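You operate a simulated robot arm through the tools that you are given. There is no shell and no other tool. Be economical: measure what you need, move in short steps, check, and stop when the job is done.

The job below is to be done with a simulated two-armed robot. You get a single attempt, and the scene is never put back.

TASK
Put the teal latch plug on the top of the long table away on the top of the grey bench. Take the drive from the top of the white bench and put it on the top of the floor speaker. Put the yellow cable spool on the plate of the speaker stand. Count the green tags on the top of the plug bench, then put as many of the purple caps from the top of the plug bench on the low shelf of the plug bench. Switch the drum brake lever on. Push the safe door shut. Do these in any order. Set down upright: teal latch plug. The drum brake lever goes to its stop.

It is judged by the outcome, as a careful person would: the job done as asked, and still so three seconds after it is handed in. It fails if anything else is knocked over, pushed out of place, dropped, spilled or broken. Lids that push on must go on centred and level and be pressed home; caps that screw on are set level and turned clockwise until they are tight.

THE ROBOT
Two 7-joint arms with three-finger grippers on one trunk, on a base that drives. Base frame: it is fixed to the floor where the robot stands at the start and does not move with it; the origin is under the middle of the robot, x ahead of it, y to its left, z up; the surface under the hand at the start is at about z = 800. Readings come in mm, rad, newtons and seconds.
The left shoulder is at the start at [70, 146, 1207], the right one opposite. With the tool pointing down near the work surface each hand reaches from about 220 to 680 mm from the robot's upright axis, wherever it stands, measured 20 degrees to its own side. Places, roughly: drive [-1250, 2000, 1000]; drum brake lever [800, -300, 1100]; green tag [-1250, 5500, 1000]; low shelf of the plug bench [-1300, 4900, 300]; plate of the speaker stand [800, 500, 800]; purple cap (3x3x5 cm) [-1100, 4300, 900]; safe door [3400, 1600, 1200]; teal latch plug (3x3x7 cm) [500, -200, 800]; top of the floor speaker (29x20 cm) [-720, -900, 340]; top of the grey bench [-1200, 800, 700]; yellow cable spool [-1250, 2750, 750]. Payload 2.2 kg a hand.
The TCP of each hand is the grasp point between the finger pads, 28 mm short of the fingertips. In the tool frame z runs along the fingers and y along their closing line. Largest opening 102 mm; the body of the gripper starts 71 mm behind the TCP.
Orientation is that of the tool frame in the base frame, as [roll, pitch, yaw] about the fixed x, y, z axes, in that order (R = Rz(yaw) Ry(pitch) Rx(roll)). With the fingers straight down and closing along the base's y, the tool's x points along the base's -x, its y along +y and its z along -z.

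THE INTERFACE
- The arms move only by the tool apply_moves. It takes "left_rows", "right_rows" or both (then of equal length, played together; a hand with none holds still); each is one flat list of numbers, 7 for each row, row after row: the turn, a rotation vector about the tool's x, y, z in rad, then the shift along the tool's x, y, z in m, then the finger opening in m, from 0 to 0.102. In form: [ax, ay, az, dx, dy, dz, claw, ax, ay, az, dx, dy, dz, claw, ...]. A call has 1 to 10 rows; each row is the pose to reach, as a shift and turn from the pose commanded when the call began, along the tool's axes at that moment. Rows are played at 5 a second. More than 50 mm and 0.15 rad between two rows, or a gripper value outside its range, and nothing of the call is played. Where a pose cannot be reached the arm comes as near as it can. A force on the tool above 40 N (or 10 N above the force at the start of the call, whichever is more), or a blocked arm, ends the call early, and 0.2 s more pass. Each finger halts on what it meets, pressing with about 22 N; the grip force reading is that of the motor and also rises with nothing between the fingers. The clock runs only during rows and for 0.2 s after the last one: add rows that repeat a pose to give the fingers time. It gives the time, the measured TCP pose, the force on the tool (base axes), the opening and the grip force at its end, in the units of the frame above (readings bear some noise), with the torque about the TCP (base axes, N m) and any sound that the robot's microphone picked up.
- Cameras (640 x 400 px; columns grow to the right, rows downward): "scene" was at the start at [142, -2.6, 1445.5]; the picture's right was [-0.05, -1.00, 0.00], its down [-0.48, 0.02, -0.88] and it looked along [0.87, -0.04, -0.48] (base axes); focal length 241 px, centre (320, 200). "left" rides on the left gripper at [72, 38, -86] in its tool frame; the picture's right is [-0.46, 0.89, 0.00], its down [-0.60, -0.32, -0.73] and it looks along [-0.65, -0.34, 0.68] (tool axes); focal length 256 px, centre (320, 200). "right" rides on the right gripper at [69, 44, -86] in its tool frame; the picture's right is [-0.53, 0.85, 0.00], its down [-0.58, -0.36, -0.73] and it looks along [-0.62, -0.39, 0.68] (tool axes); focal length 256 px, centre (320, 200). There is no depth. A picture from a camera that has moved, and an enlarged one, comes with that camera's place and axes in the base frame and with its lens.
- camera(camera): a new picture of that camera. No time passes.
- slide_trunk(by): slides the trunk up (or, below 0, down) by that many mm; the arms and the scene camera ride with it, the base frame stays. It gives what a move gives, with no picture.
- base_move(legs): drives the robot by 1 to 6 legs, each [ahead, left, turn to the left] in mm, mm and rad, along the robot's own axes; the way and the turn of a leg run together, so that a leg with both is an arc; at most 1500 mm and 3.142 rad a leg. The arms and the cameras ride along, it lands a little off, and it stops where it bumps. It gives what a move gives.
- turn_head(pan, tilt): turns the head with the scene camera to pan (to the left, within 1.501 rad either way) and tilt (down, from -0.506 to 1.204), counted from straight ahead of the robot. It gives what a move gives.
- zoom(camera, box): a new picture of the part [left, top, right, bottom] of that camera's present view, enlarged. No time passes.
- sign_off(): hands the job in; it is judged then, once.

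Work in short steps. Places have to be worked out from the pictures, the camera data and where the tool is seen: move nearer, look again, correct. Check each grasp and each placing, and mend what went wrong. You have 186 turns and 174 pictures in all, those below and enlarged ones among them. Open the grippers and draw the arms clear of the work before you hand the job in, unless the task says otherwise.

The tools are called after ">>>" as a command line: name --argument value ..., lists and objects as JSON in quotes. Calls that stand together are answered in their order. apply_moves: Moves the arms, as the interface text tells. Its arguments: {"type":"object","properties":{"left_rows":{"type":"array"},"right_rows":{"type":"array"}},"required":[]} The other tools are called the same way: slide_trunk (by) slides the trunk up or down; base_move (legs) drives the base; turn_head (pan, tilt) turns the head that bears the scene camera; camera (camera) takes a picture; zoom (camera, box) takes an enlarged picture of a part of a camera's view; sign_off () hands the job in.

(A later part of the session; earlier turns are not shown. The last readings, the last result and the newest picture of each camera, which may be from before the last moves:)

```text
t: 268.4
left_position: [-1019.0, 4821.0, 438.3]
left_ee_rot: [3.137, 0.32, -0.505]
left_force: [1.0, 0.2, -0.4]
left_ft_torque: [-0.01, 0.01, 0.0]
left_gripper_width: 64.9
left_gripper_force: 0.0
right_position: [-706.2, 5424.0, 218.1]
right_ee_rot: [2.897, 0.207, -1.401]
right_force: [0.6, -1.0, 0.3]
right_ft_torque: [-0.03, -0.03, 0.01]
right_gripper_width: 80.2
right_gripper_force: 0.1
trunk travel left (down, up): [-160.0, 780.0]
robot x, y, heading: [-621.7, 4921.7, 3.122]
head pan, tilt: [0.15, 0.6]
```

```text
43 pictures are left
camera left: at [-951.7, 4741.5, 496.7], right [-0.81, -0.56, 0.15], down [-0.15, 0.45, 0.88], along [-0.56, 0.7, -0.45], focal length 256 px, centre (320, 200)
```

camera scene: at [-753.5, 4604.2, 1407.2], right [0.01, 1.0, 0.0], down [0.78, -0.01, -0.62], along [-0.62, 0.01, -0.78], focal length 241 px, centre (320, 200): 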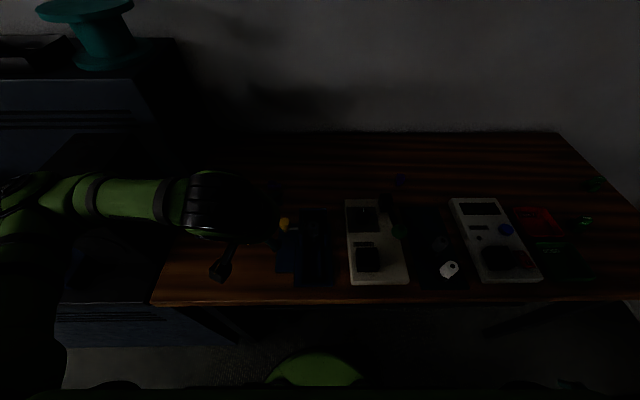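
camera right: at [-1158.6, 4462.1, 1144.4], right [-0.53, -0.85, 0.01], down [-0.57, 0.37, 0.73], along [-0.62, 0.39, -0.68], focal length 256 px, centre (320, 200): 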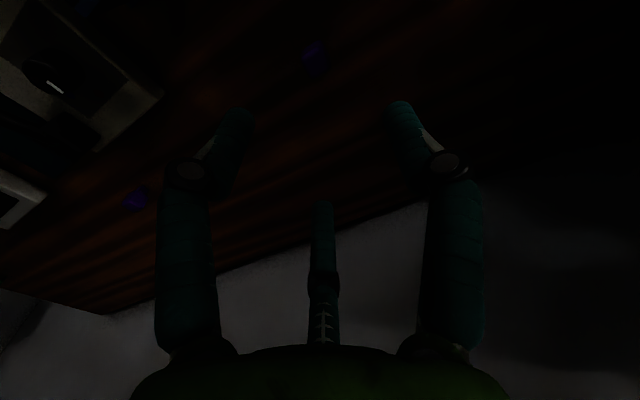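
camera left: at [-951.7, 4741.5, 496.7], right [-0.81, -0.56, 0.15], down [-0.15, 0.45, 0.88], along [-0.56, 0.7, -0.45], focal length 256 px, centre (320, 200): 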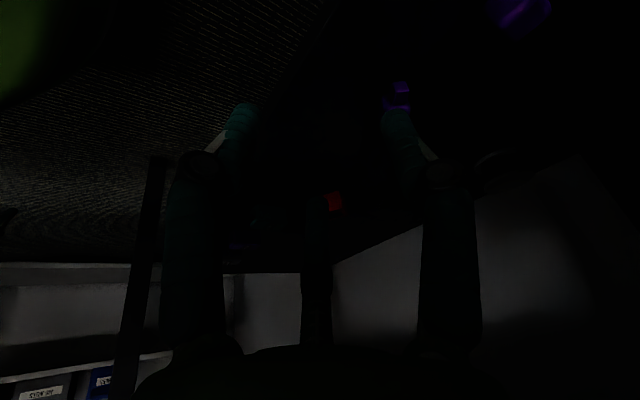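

Both caps are on the shelf. Back out, restore the left hand to vertical, raise the trunk and drive to the white bench.

>>> base_move --legs '[[-410, 0, 0]]'

>>> slide_trunk --by 400

>>> slide_trunk --by 250

>>> apply_moves --left_rows '[0, 0.107, 0, 0, 0, -0.01, 0.08, 0, 0.213, 0, 0, 0, -0.02, 0.1, 0, 0.32, 0, 0, 0, -0.03, 0.102]'

>>> apply_moves --left_rows '[0, 0, -0.125, 0, 0, 0, 0.102, 0, 0, -0.25, 0, 0, 0, 0.102, 0, 0, -0.375, 0, 0, 0, 0.102, 0, 0, -0.5, 0, 0, 0, 0.102]'

>>> base_move --legs '[[0, 1400, 0], [0, 1230, 0]]'

>>> turn_head --pan 0.0 --tilt 0.55

>>> camera --camera "scene"

```text
t: 271.0
left_position: [-611.1, 4815.6, 438.4]
left_ee_rot: [3.136, 0.321, -0.506]
left_force: [0.6, 0.0, -0.4]
left_ft_torque: [0.03, 0.0, -0.01]
left_gripper_width: 65.0
left_gripper_force: 0.0
right_position: [-299.6, 5416.9, 217.8]
right_ee_rot: [2.897, 0.209, -1.403]
right_force: [0.1, 0.0, -0.1]
right_ft_torque: [-0.01, 0.02, -0.03]
right_gripper_width: 79.9
right_gripper_force: 0.1
trunk travel left (down, up): [-160.0, 780.0]
robot x, y, heading: [-217.4, 4913.7, 3.126]
head pan, tilt: [0.15, 0.6]
```

```text
t: 274.8
left_position: [-611.0, 4815.1, 838.8]
left_ee_rot: [3.137, 0.319, -0.506]
left_force: [-0.8, 0.2, 0.3]
left_ft_torque: [0.03, 0.02, 0.03]
left_gripper_width: 65.3
left_gripper_force: 0.0
right_position: [-297.5, 5417.0, 618.6]
right_ee_rot: [2.898, 0.209, -1.404]
right_force: [0.1, -0.7, 0.5]
right_ft_torque: [0.01, -0.04, 0.0]
right_gripper_width: 80.2
right_gripper_force: 0.1
trunk travel left (down, up): [-560.0, 380.0]
robot x, y, heading: [-215.0, 4914.5, 3.126]
head pan, tilt: [0.15, 0.6]
```

```text
t: 277.4
left_position: [-610.7, 4814.4, 1087.7]
left_ee_rot: [3.137, 0.321, -0.506]
left_force: [0.2, -0.7, -0.9]
left_ft_torque: [0.0, 0.0, -0.05]
left_gripper_width: 64.9
left_gripper_force: 0.0
right_position: [-298.9, 5418.5, 869.1]
right_ee_rot: [2.897, 0.208, -1.403]
right_force: [-0.2, 0.3, -1.1]
right_ft_torque: [0.0, -0.02, 0.01]
right_gripper_width: 80.1
right_gripper_force: 0.0
trunk travel left (down, up): [-810.0, 130.0]
robot x, y, heading: [-218.3, 4918.8, 3.127]
head pan, tilt: [0.15, 0.6]
```

```text
t: 278.2
left_position: [-603.2, 4811.1, 1115.6]
left_ee_rot: [3.136, -0.002, -0.506]
left_force: [-0.1, 0.0, 0.8]
left_ft_torque: [0.01, -0.01, -0.01]
left_gripper_width: 101.8
left_gripper_force: 0.0
right_position: [-299.1, 5417.5, 867.5]
right_ee_rot: [2.899, 0.208, -1.405]
right_force: [-0.1, 0.4, -0.3]
right_ft_torque: [-0.02, 0.03, -0.01]
right_gripper_width: 80.0
right_gripper_force: 0.0
trunk travel left (down, up): [-810.0, 130.0]
robot x, y, heading: [-216.3, 4916.2, 3.119]
head pan, tilt: [0.15, 0.6]
```

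```text
t: 279.2
left_position: [-601.4, 4809.9, 1116.1]
left_ee_rot: [3.138, 0.002, -0.001]
left_force: [-0.8, 0.0, -0.4]
left_ft_torque: [0.01, 0.01, -0.01]
left_gripper_width: 102.2
left_gripper_force: 0.0
right_position: [-298.4, 5418.1, 868.4]
right_ee_rot: [2.897, 0.209, -1.403]
right_force: [0.2, 0.0, -0.1]
right_ft_torque: [0.01, 0.01, -0.01]
right_gripper_width: 80.0
right_gripper_force: 0.0
trunk travel left (down, up): [-810.0, 130.0]
robot x, y, heading: [-217.5, 4911.8, 3.126]
head pan, tilt: [0.15, 0.6]
```

```text
t: 291.9
left_position: [-601.7, 2196.9, 1116.2]
left_ee_rot: [3.139, 0.003, 0.023]
left_force: [-0.3, 0.2, -0.3]
left_ft_torque: [0.0, -0.02, 0.03]
left_gripper_width: 101.7
left_gripper_force: 0.0
right_position: [-313.8, 2812.1, 867.5]
right_ee_rot: [2.899, 0.207, -1.375]
right_force: [0.3, 0.2, -0.6]
right_ft_torque: [0.01, -0.02, -0.01]
right_gripper_width: 80.1
right_gripper_force: 0.1
trunk travel left (down, up): [-810.0, 130.0]
robot x, y, heading: [-216.4, 2315.3, -3.128]
head pan, tilt: [0.15, 0.6]
```

```text
t: 292.6
left_position: [-601.4, 2196.8, 1115.5]
left_ee_rot: [3.138, 0.002, 0.022]
left_force: [-0.3, 0.1, 0.0]
left_ft_torque: [-0.01, -0.01, -0.03]
left_gripper_width: 102.0
left_gripper_force: 0.1
right_position: [-313.6, 2812.1, 868.3]
right_ee_rot: [2.898, 0.209, -1.376]
right_force: [-0.2, -0.9, 0.6]
right_ft_torque: [0.0, -0.01, 0.0]
right_gripper_width: 80.0
right_gripper_force: 0.1
trunk travel left (down, up): [-810.0, 130.0]
robot x, y, heading: [-213.8, 2314.1, -3.134]
head pan, tilt: [0.0, 0.55]
```

```text
42 pictures are left
camera scene: at [-356.7, 2313.8, 1506.4], right [-0.01, 1.0, 0.0], down [0.52, 0.01, -0.85], along [-0.85, -0.01, -0.52], focal length 241 px, centre (320, 200)
```

scene: 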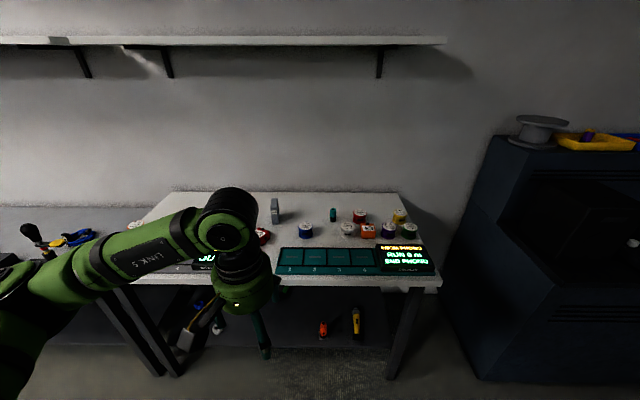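

Well lit here. Zoom on the right part of the white bench.

>>> zoom --camera "scene" --box '[250, 180, 440, 280]'

```text
3.37 times, centred on (345, 230) of scene
camera zoom: at [-356.7, 2313.8, 1506.4], right [-0.01, 1.0, 0.0], down [0.52, 0.01, -0.85], along [-0.85, -0.01, -0.52], focal length 813 px, centre (236, 99)
```

zoom: 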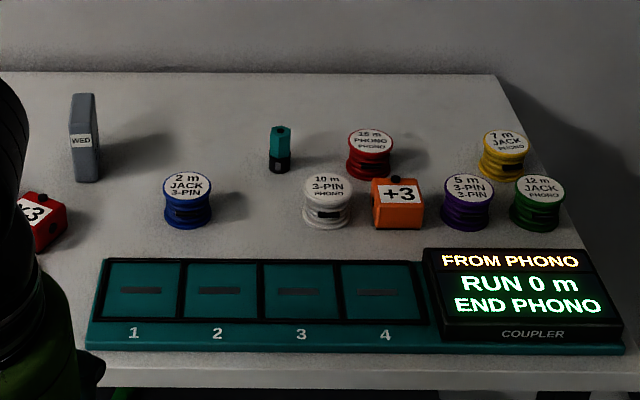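

Yellow spool "7 m JACK PHONO" and drive "WED" located; bench top ≈865, drive centre ≈[-1236,2103], yaw ≈0.15. Approach for the drive with the left hand, pitched slightly for reach.

>>> base_move --legs '[[0, 65, 0], [390, 0, 0]]'

>>> apply_moves --left_rows '[0, -0.1, 0, 0, 0, 0, 0.08, 0, -0.2, 0, 0, 0, 0, 0.08, 0, -0.3, 0, 0, 0, 0, 0.08, 0, -0.4, 0, 0, 0, 0, 0.08]'

>>> slide_trunk --by -70

>>> camera --camera "scene"

```text
t: 295.6
left_position: [-990.6, 2126.6, 1115.6]
left_ee_rot: [3.138, 0.002, 0.024]
left_force: [-0.5, 0.0, 0.2]
left_ft_torque: [0.01, -0.03, 0.01]
left_gripper_width: 101.8
left_gripper_force: 0.1
right_position: [-703.8, 2742.2, 867.6]
right_ee_rot: [2.897, 0.209, -1.374]
right_force: [-0.4, 0.8, 0.6]
right_ft_torque: [0.01, 0.05, 0.02]
right_gripper_width: 80.0
right_gripper_force: 0.0
trunk travel left (down, up): [-810.0, 130.0]
robot x, y, heading: [-611.3, 2249.3, -3.124]
head pan, tilt: [0.0, 0.55]
```

```text
t: 296.6
left_position: [-991.0, 2127.1, 1115.2]
left_ee_rot: [3.138, 0.405, 0.024]
left_force: [-0.2, 0.5, -0.1]
left_ft_torque: [-0.01, 0.01, 0.0]
left_gripper_width: 80.0
left_gripper_force: 0.1
right_position: [-706.1, 2743.5, 867.7]
right_ee_rot: [2.896, 0.21, -1.374]
right_force: [0.2, 0.1, 0.4]
right_ft_torque: [0.0, 0.02, -0.01]
right_gripper_width: 79.9
right_gripper_force: 0.0
trunk travel left (down, up): [-810.0, 130.0]
robot x, y, heading: [-610.8, 2243.3, -3.123]
head pan, tilt: [0.0, 0.55]
```

```text
t: 297.7
left_position: [-991.8, 2126.2, 1045.0]
left_ee_rot: [3.138, 0.405, 0.023]
left_force: [0.4, 0.1, 0.0]
left_ft_torque: [0.03, 0.0, 0.0]
left_gripper_width: 80.0
left_gripper_force: 0.1
right_position: [-705.7, 2742.4, 797.2]
right_ee_rot: [2.899, 0.209, -1.375]
right_force: [-0.1, -0.1, 0.2]
right_ft_torque: [0.0, 0.0, -0.02]
right_gripper_width: 80.2
right_gripper_force: 0.0
trunk travel left (down, up): [-740.0, 200.0]
robot x, y, heading: [-611.4, 2248.6, -3.131]
head pan, tilt: [0.0, 0.55]
```

```text
40 pictures are left
camera scene: at [-747.7, 2244.4, 1436.4], right [-0.01, 1.0, 0.0], down [0.52, 0.01, -0.85], along [-0.85, -0.01, -0.52], focal length 241 px, centre (320, 200)
```

scene: 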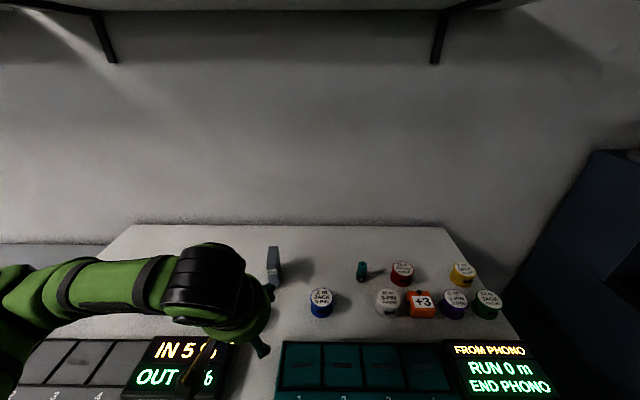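

>>> zoom --camera "scene" --box '[245, 230, 315, 300]'

```text
5.71 times, centred on (280, 265) of scene
camera zoom: at [-747.7, 2244.4, 1436.4], right [-0.01, 1.0, 0.0], down [0.52, 0.01, -0.85], along [-0.85, -0.01, -0.52], focal length 1379 px, centre (549, -171)
```

zoom: 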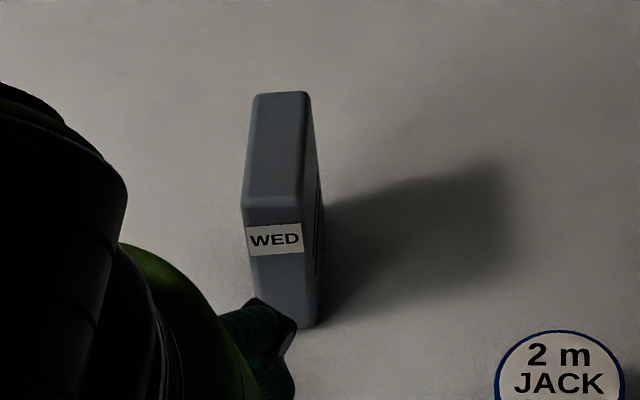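

Drive: top z≈953, centre [-1240,2106], yaw 0.125, thickness 27. Move to a standoff, then slide in along the fingers.

>>> apply_moves --left_rows '[-0.013, 0, -0.031, -0.0362, 0.003, 0.0177, 0.08, -0.026, 0, -0.062, -0.0725, 0.006, 0.0354, 0.08, -0.039, 0, -0.092, -0.1087, 0.009, 0.0532, 0.08, -0.039, 0, -0.092, -0.145, 0.012, 0.071, 0.08, -0.039, 0, -0.092, -0.1812, 0.0154, 0.0886, 0.08, -0.039, 0, -0.092, -0.1812, 0.0154, 0.0886, 0.08]'

>>> camera --camera "left"

```text
t: 299.1
left_position: [-1191.8, 2106.1, 1035.3]
left_ee_rot: [3.138, 0.402, 0.123]
left_force: [0.2, 0.4, -0.6]
left_ft_torque: [-0.01, -0.01, 0.03]
left_gripper_width: 80.0
left_gripper_force: 0.0
right_position: [-705.4, 2742.5, 799.1]
right_ee_rot: [2.898, 0.208, -1.373]
right_force: [-0.6, 0.3, -0.4]
right_ft_torque: [0.0, 0.02, -0.02]
right_gripper_width: 79.9
right_gripper_force: 0.0
trunk travel left (down, up): [-740.0, 200.0]
robot x, y, heading: [-613.8, 2243.4, -3.126]
head pan, tilt: [0.0, 0.55]
```

```text
38 pictures are left
camera left: at [-1087.6, 2080.7, 1085.7], right [-0.32, -0.93, 0.19], down [-0.31, 0.28, 0.91], along [-0.9, 0.23, -0.37], focal length 256 px, centre (320, 200)
```

left: 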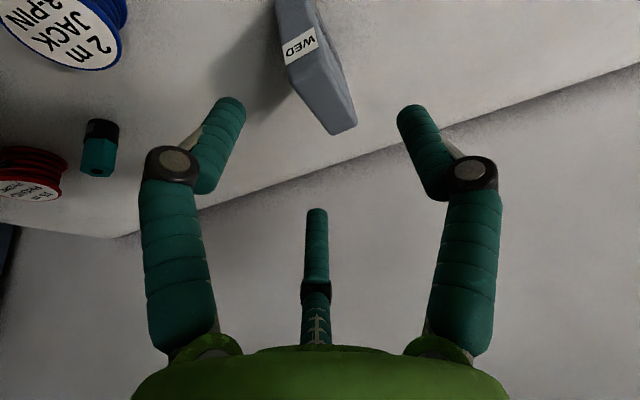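

Aligned. Slide in 120 mm along the fingers, close and lift.

>>> apply_moves --left_rows '[0, 0, 0, 0, -0.003, 0.04, 0.08, 0, 0, 0, 0, -0.005, 0.08, 0.08, 0, 0, 0, 0, -0.005, 0.12, 0.08, 0, 0, 0, 0, -0.005, 0.12, 0.08, 0, 0, 0, 0, -0.005, 0.12, 0.05, 0, 0, 0, 0, -0.005, 0.12, 0.025, 0, 0, 0, 0, -0.005, 0.12, 0.005, 0, 0, 0, 0, -0.005, 0.12, 0.005]'

>>> camera --camera "left"

```text
t: 300.9
left_position: [-1239.4, 2105.2, 922.6]
left_ee_rot: [3.139, 0.403, 0.123]
left_force: [1.1, 0.9, 0.1]
left_ft_torque: [-0.05, 0.03, -0.02]
left_gripper_width: 43.4
left_gripper_force: 21.8
right_position: [-706.0, 2740.7, 797.8]
right_ee_rot: [2.898, 0.21, -1.373]
right_force: [0.2, -0.6, -0.4]
right_ft_torque: [-0.01, -0.05, -0.02]
right_gripper_width: 80.0
right_gripper_force: 0.0
trunk travel left (down, up): [-740.0, 200.0]
robot x, y, heading: [-606.5, 2245.3, -3.127]
head pan, tilt: [0.0, 0.55]
```

```text
37 pictures are left
camera left: at [-1134.6, 2079.8, 974.6], right [-0.32, -0.93, 0.18], down [-0.31, 0.28, 0.91], along [-0.9, 0.23, -0.37], focal length 256 px, centre (320, 200)
```

left: 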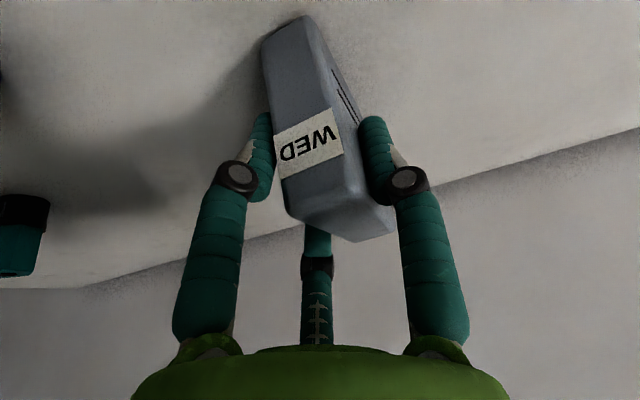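

Grip stalled at 43 mm, wider than expected. Lift a little and verify that the drive comes along.

>>> apply_moves --left_rows '[0, 0, 0, -0.006, 0, -0.014, 0.005, 0, 0, 0, -0.018, 0, -0.042, 0.005, 0, 0, 0, -0.03, 0, -0.075, 0.005]'

>>> camera --camera "left"

>>> zoom --camera "scene" --box '[240, 180, 360, 290]'

```text
t: 301.7
left_position: [-1237.8, 2105.1, 1005.7]
left_ee_rot: [3.138, 0.402, 0.121]
left_force: [-0.9, -0.4, -2.2]
left_ft_torque: [0.06, -0.02, -0.01]
left_gripper_width: 43.4
left_gripper_force: 21.7
right_position: [-704.6, 2743.4, 798.4]
right_ee_rot: [2.898, 0.207, -1.373]
right_force: [-0.3, 0.9, 0.0]
right_ft_torque: [0.02, -0.01, -0.02]
right_gripper_width: 79.4
right_gripper_force: 0.1
trunk travel left (down, up): [-740.0, 200.0]
robot x, y, heading: [-608.7, 2246.3, -3.129]
head pan, tilt: [0.0, 0.55]
```

```text
36 pictures are left
camera left: at [-1133.4, 2079.7, 1056.2], right [-0.32, -0.93, 0.18], down [-0.31, 0.28, 0.91], along [-0.9, 0.23, -0.38], focal length 256 px, centre (320, 200)
```

left: 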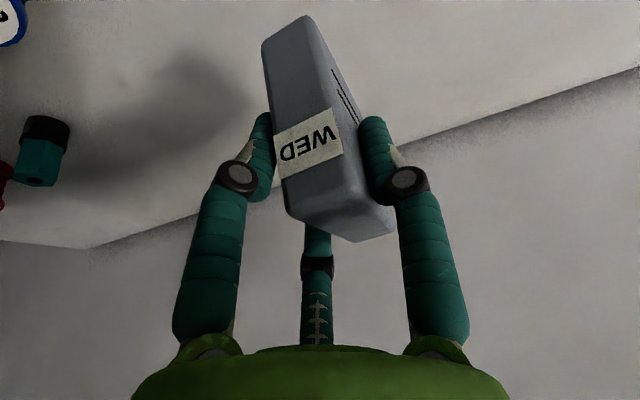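

```text
3.64 times, centred on (300, 235) of scene
camera zoom: at [-747.7, 2244.5, 1436.4], right [-0.01, 1.0, 0.0], down [0.52, 0.01, -0.85], along [-0.85, -0.01, -0.52], focal length 878 px, centre (393, 73)
```

zoom: 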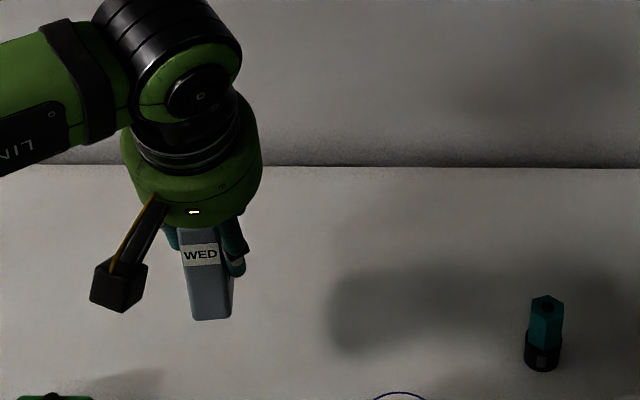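

The drive is held upright. Retract it and drive back toward the speaker area, then turn to face −y.

>>> apply_moves --left_rows '[0, 0, 0, 0.0336, 0.0048, -0.0215, 0.005, 0, 0, 0, 0.0672, 0.0096, -0.043, 0.005, 0, 0, 0, 0.1, 0.0144, -0.0645, 0.005, 0, 0, 0, 0.1345, 0.0192, -0.086, 0.005, 0, 0, 0, 0.168, 0.024, -0.1075, 0.005, 0, 0, 0, 0.2, 0.0288, -0.129, 0.005]'

>>> base_move --legs '[[-320, 0, 0], [0, 1200, 0], [0, 1050, 0], [0, 0, 1.56]]'

>>> turn_head --pan -0.2 --tilt 0.7

>>> camera --camera "scene"

```text
t: 303.1
left_position: [-1000.9, 2104.7, 1045.1]
left_ee_rot: [3.138, 0.402, 0.125]
left_force: [0.0, 0.4, -3.5]
left_ft_torque: [0.01, 0.0, -0.02]
left_gripper_width: 43.7
left_gripper_force: 21.7
right_position: [-704.9, 2743.4, 798.7]
right_ee_rot: [2.897, 0.211, -1.373]
right_force: [0.8, -0.3, -0.3]
right_ft_torque: [-0.02, -0.01, 0.0]
right_gripper_width: 79.8
right_gripper_force: 0.0
trunk travel left (down, up): [-740.0, 200.0]
robot x, y, heading: [-610.0, 2248.6, -3.125]
head pan, tilt: [0.0, 0.55]
```

```text
t: 319.8
left_position: [-99.5, -402.6, 1045.1]
left_ee_rot: [3.138, 0.404, 1.712]
left_force: [-0.6, 0.5, -2.9]
left_ft_torque: [0.0, -0.01, 0.0]
left_gripper_width: 43.7
left_gripper_force: 22.0
right_position: [-741.1, -119.0, 797.5]
right_ee_rot: [2.899, 0.209, 0.215]
right_force: [0.6, 0.1, -0.1]
right_ft_torque: [0.01, 0.01, 0.0]
right_gripper_width: 80.0
right_gripper_force: 0.1
trunk travel left (down, up): [-740.0, 200.0]
robot x, y, heading: [-246.9, -14.9, -1.532]
head pan, tilt: [0.0, 0.55]
```

```text
t: 320.6
left_position: [-98.0, -402.4, 1045.7]
left_ee_rot: [3.138, 0.402, 1.714]
left_force: [0.4, -0.7, -2.0]
left_ft_torque: [0.03, 0.02, 0.01]
left_gripper_width: 43.4
left_gripper_force: 22.1
right_position: [-741.6, -118.7, 798.9]
right_ee_rot: [2.899, 0.209, 0.218]
right_force: [-0.4, 0.2, -0.3]
right_ft_torque: [0.0, -0.03, -0.02]
right_gripper_width: 79.9
right_gripper_force: 0.0
trunk travel left (down, up): [-740.0, 200.0]
robot x, y, heading: [-244.7, -9.4, -1.538]
head pan, tilt: [-0.201, 0.7]
```

```text
34 pictures are left
camera scene: at [-256.5, -144.9, 1423.3], right [-0.99, 0.17, 0.0], down [0.11, 0.63, -0.77], along [-0.13, -0.75, -0.64], focal length 241 px, centre (320, 200)
```

scene: 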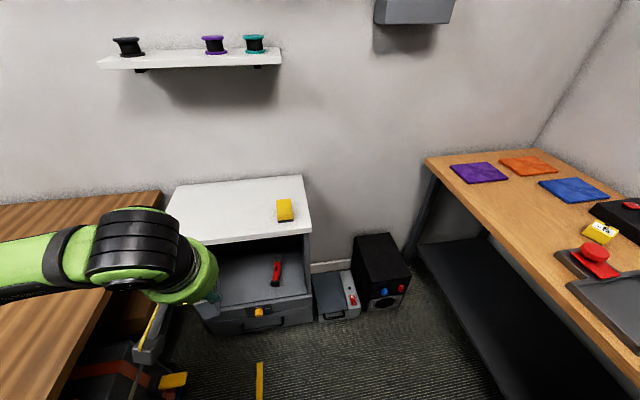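

The speaker top is near [-720,-895]; bench front at x≈-975 limits the right side. I'll stand at about [-383,-373] facing it diagonally.

>>> base_move --legs '[[0, 0, -0.654], [376, 100, 0]]'

>>> slide_trunk --by -400

>>> turn_head --pan 0.0 --tilt 0.85

>>> camera --camera "scene"

```text
t: 324.8
left_position: [-515.5, -774.7, 1045.6]
left_ee_rot: [3.139, 0.404, 1.047]
left_force: [0.2, -0.4, -2.4]
left_ft_torque: [0.03, -0.02, 0.05]
left_gripper_width: 43.7
left_gripper_force: 21.7
right_position: [-843.8, -154.1, 797.3]
right_ee_rot: [2.899, 0.208, -0.45]
right_force: [0.1, -0.6, 1.0]
right_ft_torque: [-0.02, -0.03, -0.04]
right_gripper_width: 79.9
right_gripper_force: 0.0
trunk travel left (down, up): [-740.0, 200.0]
robot x, y, heading: [-388.5, -378.4, -2.203]
head pan, tilt: [-0.201, 0.7]
```

```text
t: 328.0
left_position: [-529.3, -782.2, 766.2]
left_ee_rot: [-3.137, 0.632, 1.05]
left_force: [-0.2, 0.4, -2.6]
left_ft_torque: [0.04, -0.01, -0.01]
left_gripper_width: 43.3
left_gripper_force: 21.9
right_position: [-846.3, -149.8, 431.0]
right_ee_rot: [2.881, 0.196, -0.451]
right_force: [0.8, 1.1, -0.1]
right_ft_torque: [-0.03, 0.02, -0.02]
right_gripper_width: 80.0
right_gripper_force: 0.1
trunk travel left (down, up): [-380.0, 560.0]
robot x, y, heading: [-387.7, -378.7, -2.202]
head pan, tilt: [-0.201, 0.7]
stopped: the arm was blocked; the commanded pose is now the measured one
```

```text
t: 328.7
left_position: [-531.3, -780.7, 764.4]
left_ee_rot: [-3.137, 0.631, 1.049]
left_force: [0.1, 0.6, -3.3]
left_ft_torque: [0.06, 0.03, 0.0]
left_gripper_width: 43.5
left_gripper_force: 21.7
right_position: [-845.2, -147.8, 431.4]
right_ee_rot: [2.88, 0.195, -0.452]
right_force: [-0.6, 0.2, -0.1]
right_ft_torque: [-0.02, 0.0, 0.01]
right_gripper_width: 79.8
right_gripper_force: 0.1
trunk travel left (down, up): [-380.0, 560.0]
robot x, y, heading: [-387.3, -378.4, -2.201]
head pan, tilt: [0.0, 0.85]
```

```text
33 pictures are left
camera scene: at [-467.3, -460.1, 1052.7], right [-0.81, 0.59, -0.02], down [0.45, 0.59, -0.67], along [-0.39, -0.55, -0.74], focal length 241 px, centre (320, 200)
```

scene: 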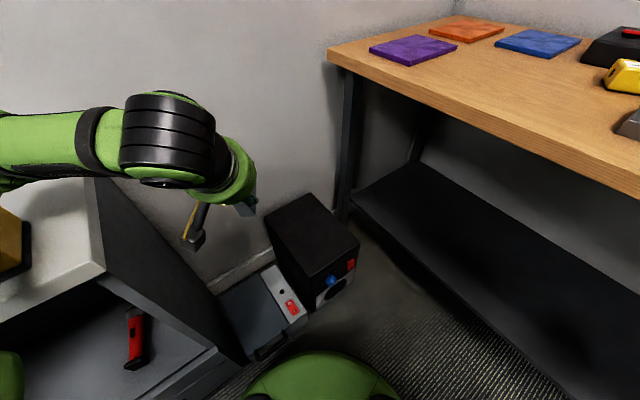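

The left arm met the white cabinet while lowering. Raise the trunk to relieve it and check.

>>> slide_trunk --by 140

>>> turn_head --pan 0.7 --tilt 0.75

>>> camera --camera "scene"

```text
t: 330.4
left_position: [-527.8, -796.4, 890.1]
left_ee_rot: [-3.121, 0.596, 1.059]
left_force: [0.1, -0.5, -2.7]
left_ft_torque: [0.07, -0.01, 0.02]
left_gripper_width: 43.7
left_gripper_force: 22.1
right_position: [-843.6, -157.0, 577.9]
right_ee_rot: [2.899, 0.21, -0.446]
right_force: [0.6, 1.1, -0.5]
right_ft_torque: [0.04, 0.01, 0.0]
right_gripper_width: 79.8
right_gripper_force: 0.1
trunk travel left (down, up): [-520.0, 420.0]
robot x, y, heading: [-385.8, -377.2, -2.202]
head pan, tilt: [0.0, 0.85]
```

```text
t: 331.4
left_position: [-527.5, -796.0, 890.6]
left_ee_rot: [-3.121, 0.598, 1.058]
left_force: [0.5, -0.2, -2.7]
left_ft_torque: [0.07, 0.03, 0.0]
left_gripper_width: 43.4
left_gripper_force: 22.1
right_position: [-844.0, -157.1, 577.8]
right_ee_rot: [2.9, 0.209, -0.447]
right_force: [-0.2, -0.5, 0.4]
right_ft_torque: [0.01, -0.02, 0.0]
right_gripper_width: 79.9
right_gripper_force: 0.1
trunk travel left (down, up): [-520.0, 420.0]
robot x, y, heading: [-389.5, -377.5, -2.202]
head pan, tilt: [0.7, 0.75]
```

```text
32 pictures are left
camera scene: at [-411.0, -501.1, 1198.5], right [-1.0, -0.07, 0.0], down [-0.05, 0.68, -0.73], along [0.05, -0.73, -0.68], focal length 241 px, centre (320, 200)
```

scene: 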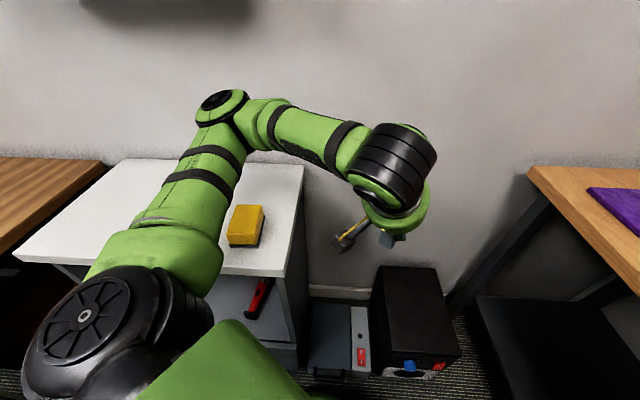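

The elbow came down on the yellow box/cabinet edge, apparently without moving it. I'll reposition: slide toward −x and turn a bit right so the elbow hangs over the open gap, and level the hand again.

>>> base_move --legs '[[56, -72, 0], [0, 0, -0.298]]'

>>> apply_moves --left_rows '[-0.01, 0.065, 0, 0, 0, 0, 0.005, -0.02, 0.13, 0, 0, 0, 0, 0.005, -0.023, 0.195, 0, 0, 0, 0, 0.005, -0.023, 0.195, 0, 0, 0, 0, 0.005]'

>>> camera --camera "scene"

```text
t: 333.5
left_position: [-734.5, -741.0, 890.1]
left_ee_rot: [-3.121, 0.595, 0.761]
left_force: [0.0, -0.6, -2.0]
left_ft_torque: [0.05, -0.03, 0.02]
left_gripper_width: 43.5
left_gripper_force: 22.0
right_position: [-851.2, -37.1, 576.0]
right_ee_rot: [2.9, 0.209, -0.744]
right_force: [0.0, -0.4, -0.6]
right_ft_torque: [-0.02, -0.01, 0.01]
right_gripper_width: 79.9
right_gripper_force: 0.1
trunk travel left (down, up): [-520.0, 420.0]
robot x, y, heading: [-480.2, -384.1, -2.498]
head pan, tilt: [0.7, 0.75]
```

```text
t: 334.5
left_position: [-734.0, -740.3, 890.6]
left_ee_rot: [3.138, 0.401, 0.759]
left_force: [-0.2, 0.5, -2.6]
left_ft_torque: [0.01, -0.03, 0.03]
left_gripper_width: 43.6
left_gripper_force: 22.5
right_position: [-849.5, -36.7, 577.9]
right_ee_rot: [2.898, 0.211, -0.744]
right_force: [0.1, -0.1, -0.3]
right_ft_torque: [-0.04, -0.01, 0.0]
right_gripper_width: 80.0
right_gripper_force: 0.0
trunk travel left (down, up): [-520.0, 420.0]
robot x, y, heading: [-474.2, -386.9, -2.501]
head pan, tilt: [0.7, 0.75]
```

```text
31 pictures are left
camera scene: at [-537.0, -492.3, 1198.6], right [-0.97, 0.23, 0.0], down [0.15, 0.66, -0.73], along [-0.17, -0.71, -0.68], focal length 241 px, centre (320, 200)
```

scene: 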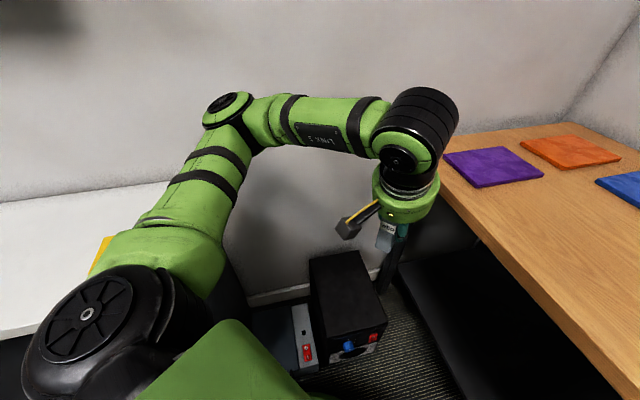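

Speaker top spans x −828…−620, y −1020…−745. Lower the drive toward [-715,-860], stopping at z≈480.

>>> apply_moves --left_rows '[0, 0, 0, 0.002, 0.02, 0.04, 0.005, 0, 0, 0, 0.004, 0.04, 0.081, 0.005, 0, 0, 0, 0.0065, 0.06, 0.121, 0.005, 0, 0, 0, 0.0086, 0.08, 0.161, 0.005, 0, 0, 0, 0.0108, 0.1, 0.2017, 0.005, 0, 0, 0, 0.028, 0.1, 0.242, 0.005, 0, 0, 0, 0.045, 0.1, 0.2825, 0.005, 0, 0, 0, 0.0623, 0.1, 0.323, 0.005, 0, 0, 0, 0.0795, 0.1, 0.3635, 0.005, 0, 0, 0, 0.0966, 0.1, 0.404, 0.005]'

>>> camera --camera "scene"

```text
t: 336.7
left_position: [-714.5, -860.9, 480.3]
left_ee_rot: [3.137, 0.402, 0.758]
left_force: [-0.2, -0.1, -2.6]
left_ft_torque: [0.07, -0.02, 0.0]
left_gripper_width: 43.4
left_gripper_force: 22.0
right_position: [-850.4, -37.3, 576.6]
right_ee_rot: [2.901, 0.209, -0.744]
right_force: [-0.2, -0.4, -0.4]
right_ft_torque: [-0.03, 0.02, 0.0]
right_gripper_width: 79.9
right_gripper_force: 0.1
trunk travel left (down, up): [-520.0, 420.0]
robot x, y, heading: [-481.2, -380.8, -2.497]
head pan, tilt: [0.7, 0.75]
```

```text
30 pictures are left
camera scene: at [-537.4, -492.8, 1198.5], right [-0.97, 0.23, 0.0], down [0.15, 0.66, -0.73], along [-0.17, -0.71, -0.68], focal length 241 px, centre (320, 200)
```

scene: 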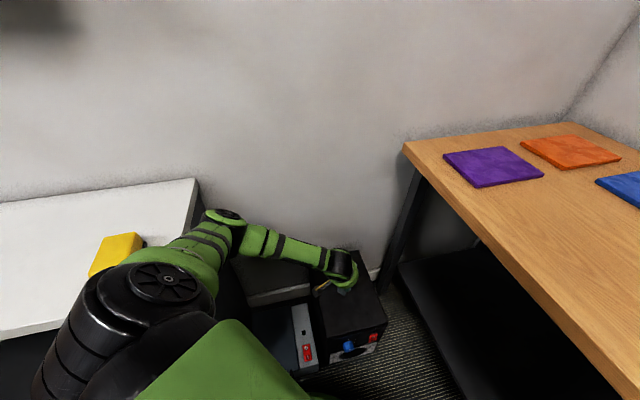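

Reached cleanly. Lower slowly to contact.

>>> apply_moves --left_rows '[0, 0, 0, 0.0137, 0, 0.0322, 0.005, 0, 0, 0, 0.0254, 0, 0.06, 0.005, 0, 0, 0, 0.0273, 0, 0.0644, 0.005, 0, 0, 0, 0.0293, 0, 0.069, 0.005, 0, 0, 0, 0.0312, 0, 0.0736, 0.005, 0, 0, 0, 0.0332, 0, 0.0782, 0.005, 0, 0, 0, 0.035, 0, 0.0828, 0.005, 0, 0, 0, 0.037, 0, 0.0874, 0.005]'

>>> camera --camera "left"

```text
t: 338.5
left_position: [-715.7, -861.4, 387.4]
left_ee_rot: [3.138, 0.404, 0.759]
left_force: [-1.3, 1.1, 18.2]
left_ft_torque: [-0.21, 0.12, -0.06]
left_gripper_width: 44.1
left_gripper_force: 21.9
right_position: [-848.5, -35.8, 577.1]
right_ee_rot: [2.896, 0.208, -0.745]
right_force: [0.0, 0.4, 0.2]
right_ft_torque: [0.0, 0.01, 0.02]
right_gripper_width: 79.9
right_gripper_force: 0.0
trunk travel left (down, up): [-520.0, 420.0]
robot x, y, heading: [-478.9, -386.4, -2.497]
head pan, tilt: [0.7, 0.75]
```

```text
29 pictures are left
camera left: at [-616.0, -819.7, 438.0], right [0.3, -0.94, 0.19], down [-0.41, 0.05, 0.91], along [-0.86, -0.35, -0.37], focal length 256 px, centre (320, 200)
```

left: 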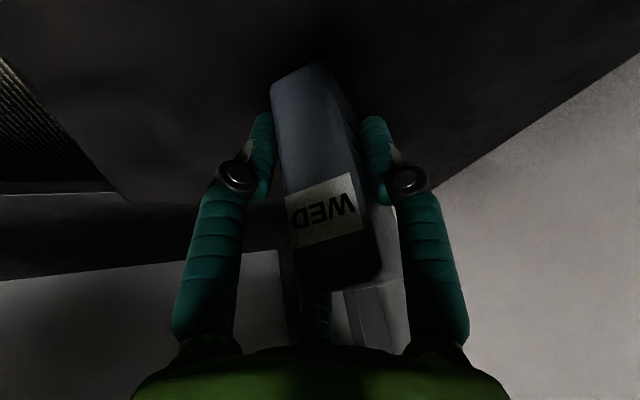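

In contact. Open and withdraw along the fingers' axis.

>>> apply_moves --left_rows '[0, 0, 0, 0, 0, -0.001, 0.03, 0, 0, 0, 0, 0, -0.001, 0.05, 0, 0, 0, 0, 0, -0.001, 0.065, 0, 0, 0, 0, 0, -0.001, 0.08, 0, 0, 0, 0, 0, -0.001, 0.08, 0, 0, 0, 0, 0, -0.04, 0.08, 0, 0, 0, 0, 0, -0.085, 0.08, 0, 0, 0, 0, 0, -0.13, 0.08]'

>>> camera --camera "left"

```text
t: 340.3
left_position: [-680.7, -824.9, 505.2]
left_ee_rot: [3.134, 0.401, 0.756]
left_force: [-0.7, -0.2, -0.1]
left_ft_torque: [0.0, -0.02, 0.02]
left_gripper_width: 79.8
left_gripper_force: 0.1
right_position: [-852.4, -35.8, 575.8]
right_ee_rot: [2.899, 0.204, -0.745]
right_force: [-0.4, -0.4, 0.1]
right_ft_torque: [0.0, 0.01, 0.01]
right_gripper_width: 79.9
right_gripper_force: 0.1
trunk travel left (down, up): [-520.0, 420.0]
robot x, y, heading: [-474.4, -381.9, -2.506]
head pan, tilt: [0.7, 0.75]
```

```text
28 pictures are left
camera left: at [-582.2, -784.7, 556.9], right [0.3, -0.94, 0.19], down [-0.42, 0.05, 0.91], along [-0.86, -0.35, -0.38], focal length 256 px, centre (320, 200)
```

left: 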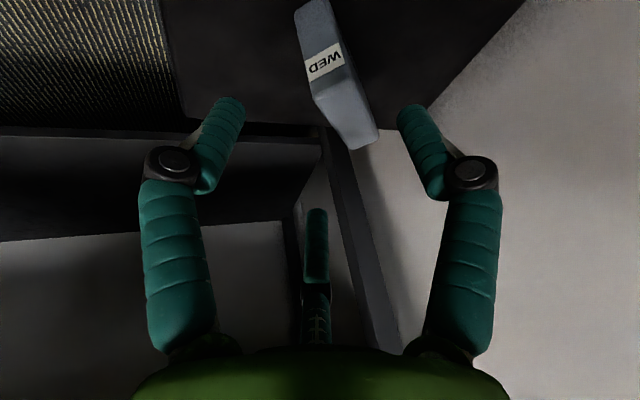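

The drive stands on the speaker. Now lift the hand out, back away and drive to the white bench for the yellow spool.

>>> apply_moves --left_rows '[0, 0, 0, -0.017, 0, -0.04, 0.08, 0, 0, 0, -0.034, 0, -0.08, 0.08, 0, 0, 0, -0.051, 0, -0.12, 0.08, 0, 0, 0, -0.068, -0.01, -0.16, 0.08, 0, 0, 0, -0.085, -0.02, -0.2, 0.08, 0, 0, 0, -0.102, -0.03, -0.24, 0.09, 0, 0, 0, -0.119, -0.04, -0.28, 0.1, 0, 0, 0, -0.136, -0.05, -0.32, 0.102, 0, 0, 0, -0.15, -0.06, -0.354, 0.102]'

>>> base_move --legs '[[-260, 0, 0], [0, 0, -0.64]]'

>>> slide_trunk --by 240

>>> camera --camera "scene"

```text
t: 342.3
left_position: [-718.7, -781.4, 889.9]
left_ee_rot: [3.136, 0.4, 0.759]
left_force: [-0.7, 0.4, 1.4]
left_ft_torque: [-0.02, -0.02, -0.01]
left_gripper_width: 101.9
left_gripper_force: 0.1
right_position: [-850.2, -38.4, 578.9]
right_ee_rot: [2.897, 0.208, -0.744]
right_force: [0.3, 0.5, 0.7]
right_ft_torque: [-0.04, 0.0, -0.01]
right_gripper_width: 80.3
right_gripper_force: 0.0
trunk travel left (down, up): [-520.0, 420.0]
robot x, y, heading: [-483.3, -385.8, -2.495]
head pan, tilt: [0.7, 0.75]
```

```text
t: 345.9
left_position: [-700.7, -408.3, 889.7]
left_ee_rot: [3.138, 0.402, 0.132]
left_force: [0.9, 0.3, 0.3]
left_ft_torque: [-0.01, 0.02, -0.01]
left_gripper_width: 102.0
left_gripper_force: 0.0
right_position: [-368.6, 270.8, 578.6]
right_ee_rot: [2.901, 0.21, -1.37]
right_force: [-0.2, -0.1, 0.9]
right_ft_torque: [0.01, 0.04, -0.03]
right_gripper_width: 80.0
right_gripper_force: 0.1
trunk travel left (down, up): [-520.0, 420.0]
robot x, y, heading: [-273.8, -228.4, -3.13]
head pan, tilt: [0.7, 0.75]
```

```text
t: 348.4
left_position: [-699.9, -409.7, 1128.8]
left_ee_rot: [3.139, 0.401, 0.132]
left_force: [0.2, 0.5, 1.1]
left_ft_torque: [0.03, -0.01, 0.0]
left_gripper_width: 102.0
left_gripper_force: 0.1
right_position: [-368.8, 269.4, 817.7]
right_ee_rot: [2.899, 0.208, -1.368]
right_force: [0.0, -0.7, 0.8]
right_ft_torque: [0.0, 0.0, 0.0]
right_gripper_width: 80.0
right_gripper_force: 0.0
trunk travel left (down, up): [-760.0, 180.0]
robot x, y, heading: [-272.3, -225.7, -3.127]
head pan, tilt: [0.7, 0.75]
```

```text
27 pictures are left
camera scene: at [-382.9, -280.7, 1438.5], right [-0.66, 0.75, 0.0], down [0.51, 0.45, -0.73], along [-0.55, -0.48, -0.68], focal length 241 px, centre (320, 200)
```

scene: 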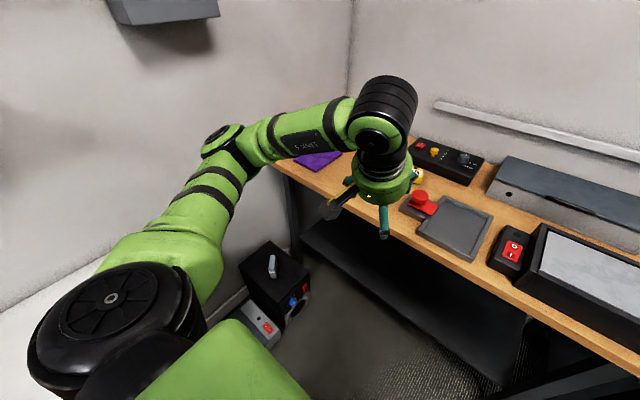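

The drive is upright on the speaker. Drive along to the white bench's far end.

>>> base_move --legs '[[0, -1490, 0], [0, -1470, 0], [330, 0, 0]]'

>>> turn_head --pan 0.1 --tilt 0.7

>>> camera --camera "scene"

```text
t: 364.5
left_position: [-1044.0, 2587.4, 1130.7]
left_ee_rot: [3.138, 0.404, 0.086]
left_force: [-0.4, -0.2, 0.3]
left_ft_torque: [0.05, 0.0, 0.01]
left_gripper_width: 102.0
left_gripper_force: 0.0
right_position: [-682.9, 3250.4, 817.9]
right_ee_rot: [2.9, 0.208, -1.417]
right_force: [0.6, 0.8, -0.3]
right_ft_torque: [0.03, 0.02, -0.02]
right_gripper_width: 80.1
right_gripper_force: 0.1
trunk travel left (down, up): [-760.0, 180.0]
robot x, y, heading: [-608.9, 2745.4, 3.114]
head pan, tilt: [0.7, 0.75]
```

```text
t: 365.5
left_position: [-1045.5, 2586.5, 1130.5]
left_ee_rot: [3.137, 0.404, 0.088]
left_force: [0.1, -0.1, 1.0]
left_ft_torque: [0.03, 0.0, 0.03]
left_gripper_width: 102.2
left_gripper_force: 0.1
right_position: [-682.7, 3250.1, 818.0]
right_ee_rot: [2.898, 0.21, -1.419]
right_force: [0.1, -1.0, 0.2]
right_ft_torque: [0.01, 0.01, -0.04]
right_gripper_width: 79.8
right_gripper_force: 0.1
trunk travel left (down, up): [-760.0, 180.0]
robot x, y, heading: [-611.6, 2744.7, 3.111]
head pan, tilt: [0.099, 0.7]
```

```text
26 pictures are left
camera scene: at [-742.1, 2745.7, 1442.9], right [-0.07, 1.0, 0.0], down [0.64, 0.05, -0.77], along [-0.76, -0.05, -0.64], focal length 241 px, centre (320, 200)
```

scene: 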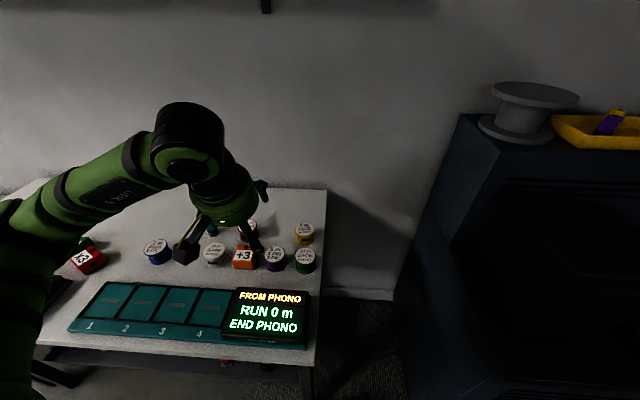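

>>> zoom --camera "scene" --box '[260, 205, 350, 275]'

```text
5.71 times, centred on (305, 240) of scene
camera zoom: at [-742.1, 2745.7, 1442.9], right [-0.07, 1.0, 0.0], down [0.64, 0.05, -0.77], along [-0.76, -0.05, -0.64], focal length 1379 px, centre (406, -29)
```

zoom: 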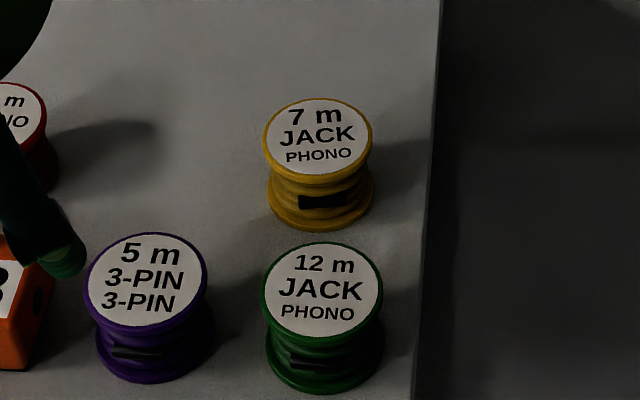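

Yellow spool: centre [-1234,2667], top z≈909, diameter ≈57. Move to a standoff along the approach axis.

>>> apply_moves --left_rows '[0, 0, 0, -0.0142, -0.0192, 0.0308, 0.095, 0, 0, 0, -0.0285, -0.0384, 0.0615, 0.095, 0, 0, 0, -0.0427, -0.0576, 0.0923, 0.095, 0, 0, 0, -0.057, -0.0768, 0.123, 0.095, 0, 0, 0, -0.0712, -0.096, 0.1538, 0.095, 0, 0, 0, -0.0712, -0.096, 0.1538, 0.095]'

>>> camera --camera "left"

```text
t: 366.9
left_position: [-1176.1, 2669.5, 1016.9]
left_ee_rot: [3.138, 0.403, 0.087]
left_force: [0.1, 0.1, 0.4]
left_ft_torque: [-0.02, 0.01, -0.01]
left_gripper_width: 94.7
left_gripper_force: 0.1
right_position: [-683.3, 3249.9, 818.9]
right_ee_rot: [2.898, 0.21, -1.418]
right_force: [-0.1, 0.2, 0.8]
right_ft_torque: [0.03, 0.0, 0.02]
right_gripper_width: 79.9
right_gripper_force: 0.0
trunk travel left (down, up): [-760.0, 180.0]
robot x, y, heading: [-604.3, 2747.2, 3.111]
head pan, tilt: [0.099, 0.7]
```

```text
24 pictures are left
camera left: at [-1073.8, 2640.4, 1067.4], right [-0.35, -0.92, 0.18], down [-0.3, 0.29, 0.91], along [-0.89, 0.26, -0.37], focal length 256 px, centre (320, 200)
```

left: 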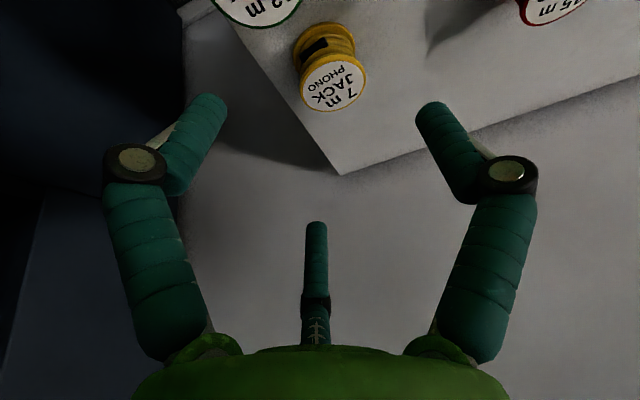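

Aligned. Slide in, close around the spool, and lift.

>>> apply_moves --left_rows '[0, 0, 0, -0.001, 0.002, 0.04, 0.095, 0, 0, 0, -0.002, 0.003, 0.085, 0.095, 0, 0, 0, -0.002, 0.003, 0.13, 0.095, 0, 0, 0, -0.002, 0.003, 0.13, 0.095, 0, 0, 0, -0.002, 0.003, 0.13, 0.075, 0, 0, 0, -0.002, 0.003, 0.13, 0.055, 0, 0, 0, -0.002, 0.003, 0.13, 0.03, 0, 0, 0, -0.002, 0.003, 0.13, 0.03]'

>>> apply_moves --left_rows '[0, 0, 0, -0.01, 0, -0.025, 0.02, 0, 0, 0, -0.025, 0, -0.06, 0.02, 0, 0, 0, -0.04, 0, -0.1, 0.02]'

>>> camera --camera "left"

```text
t: 368.7
left_position: [-1229.0, 2662.9, 898.4]
left_ee_rot: [3.138, 0.404, 0.087]
left_force: [0.4, 0.0, 3.7]
left_ft_torque: [-0.19, 0.02, 0.03]
left_gripper_width: 68.1
left_gripper_force: 21.8
right_position: [-684.2, 3250.2, 816.6]
right_ee_rot: [2.899, 0.209, -1.416]
right_force: [-0.5, 0.0, 0.8]
right_ft_torque: [0.01, -0.01, 0.0]
right_gripper_width: 79.8
right_gripper_force: 0.0
trunk travel left (down, up): [-760.0, 180.0]
robot x, y, heading: [-611.6, 2748.7, 3.114]
head pan, tilt: [0.099, 0.7]
```

```text
t: 369.5
left_position: [-1228.0, 2662.2, 1004.5]
left_ee_rot: [3.139, 0.403, 0.089]
left_force: [-0.3, 0.1, -1.0]
left_ft_torque: [0.02, -0.02, -0.03]
left_gripper_width: 68.0
left_gripper_force: 21.5
right_position: [-683.4, 3250.1, 815.7]
right_ee_rot: [2.899, 0.209, -1.417]
right_force: [0.7, 0.0, 0.2]
right_ft_torque: [-0.01, 0.0, -0.02]
right_gripper_width: 80.0
right_gripper_force: 0.1
trunk travel left (down, up): [-760.0, 180.0]
robot x, y, heading: [-609.6, 2746.8, 3.114]
head pan, tilt: [0.099, 0.7]
```

```text
23 pictures are left
camera left: at [-1123.8, 2632.9, 1055.3], right [-0.35, -0.92, 0.18], down [-0.3, 0.29, 0.91], along [-0.89, 0.26, -0.38], focal length 256 px, centre (320, 200)
```

left: 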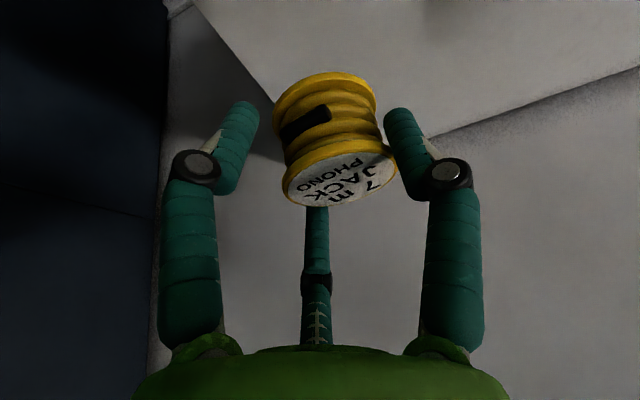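

The spool is held. Retract and drive around through the open floor to approach the speaker stand from its far (+x) side, stopping to look first.

>>> apply_moves --left_rows '[0, 0, 0, 0.032, 0.0035, -0.0267, 0.02, 0, 0, 0, 0.064, 0.007, -0.0534, 0.02, 0, 0, 0, 0.0956, 0.0106, -0.08, 0.02, 0, 0, 0, 0.1275, 0.014, -0.107, 0.02, 0, 0, 0, 0.1594, 0.0176, -0.1335, 0.02]'

>>> base_move --legs '[[-750, 0, 0], [0, 1200, 0], [-1090, 0, 0]]'

>>> turn_head --pan 0.7 --tilt 0.6

>>> camera --camera "scene"

```text
t: 370.7
left_position: [-1025.4, 2662.1, 1064.8]
left_ee_rot: [3.139, 0.403, 0.089]
left_force: [0.3, -0.2, -0.4]
left_ft_torque: [-0.02, -0.01, 0.01]
left_gripper_width: 67.7
left_gripper_force: 22.5
right_position: [-682.5, 3250.3, 817.1]
right_ee_rot: [2.898, 0.21, -1.418]
right_force: [-0.5, 0.1, 0.3]
right_ft_torque: [0.0, 0.04, -0.01]
right_gripper_width: 79.9
right_gripper_force: 0.1
trunk travel left (down, up): [-760.0, 180.0]
robot x, y, heading: [-607.4, 2748.3, 3.109]
head pan, tilt: [0.099, 0.7]
```

```text
t: 385.0
left_position: [720.6, 1408.9, 1065.4]
left_ee_rot: [3.137, 0.403, 0.113]
left_force: [1.0, -0.6, -0.9]
left_ft_torque: [-0.02, 0.04, -0.02]
left_gripper_width: 61.9
left_gripper_force: 22.1
right_position: [1046.6, 2005.3, 818.0]
right_ee_rot: [2.897, 0.209, -1.39]
right_force: [-0.2, -0.1, 0.1]
right_ft_torque: [0.0, 0.05, -0.01]
right_gripper_width: 80.0
right_gripper_force: 0.1
trunk travel left (down, up): [-760.0, 180.0]
robot x, y, heading: [1131.8, 1503.3, 3.14]
head pan, tilt: [0.099, 0.7]
stopped in leg 3: the robot was blocked; the commanded pose is now the measured one
```

```text
t: 386.0
left_position: [718.3, 1408.9, 1064.2]
left_ee_rot: [3.138, 0.402, 0.115]
left_force: [0.2, -0.4, -2.0]
left_ft_torque: [0.01, 0.01, 0.02]
left_gripper_width: 62.0
left_gripper_force: 21.3
right_position: [1044.2, 2005.8, 817.7]
right_ee_rot: [2.9, 0.208, -1.389]
right_force: [0.2, -0.1, 0.4]
right_ft_torque: [0.03, -0.01, -0.01]
right_gripper_width: 80.1
right_gripper_force: 0.0
trunk travel left (down, up): [-760.0, 180.0]
robot x, y, heading: [1137.2, 1503.4, 3.14]
head pan, tilt: [0.7, 0.6]
```

```text
22 pictures are left
camera scene: at [1016.5, 1450.7, 1451.4], right [-0.64, 0.77, 0.0], down [0.43, 0.36, -0.82], along [-0.63, -0.53, -0.57], focal length 241 px, centre (320, 200)
```

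scene: 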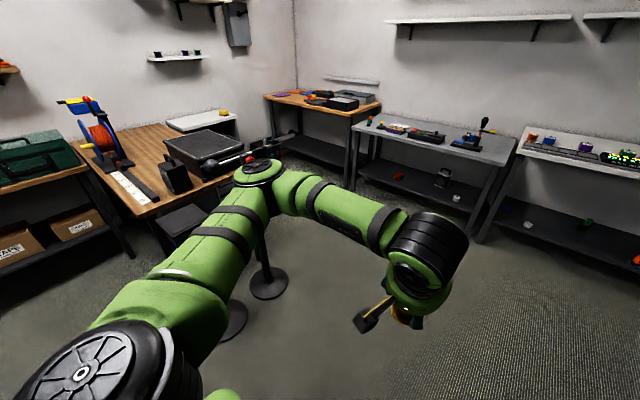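

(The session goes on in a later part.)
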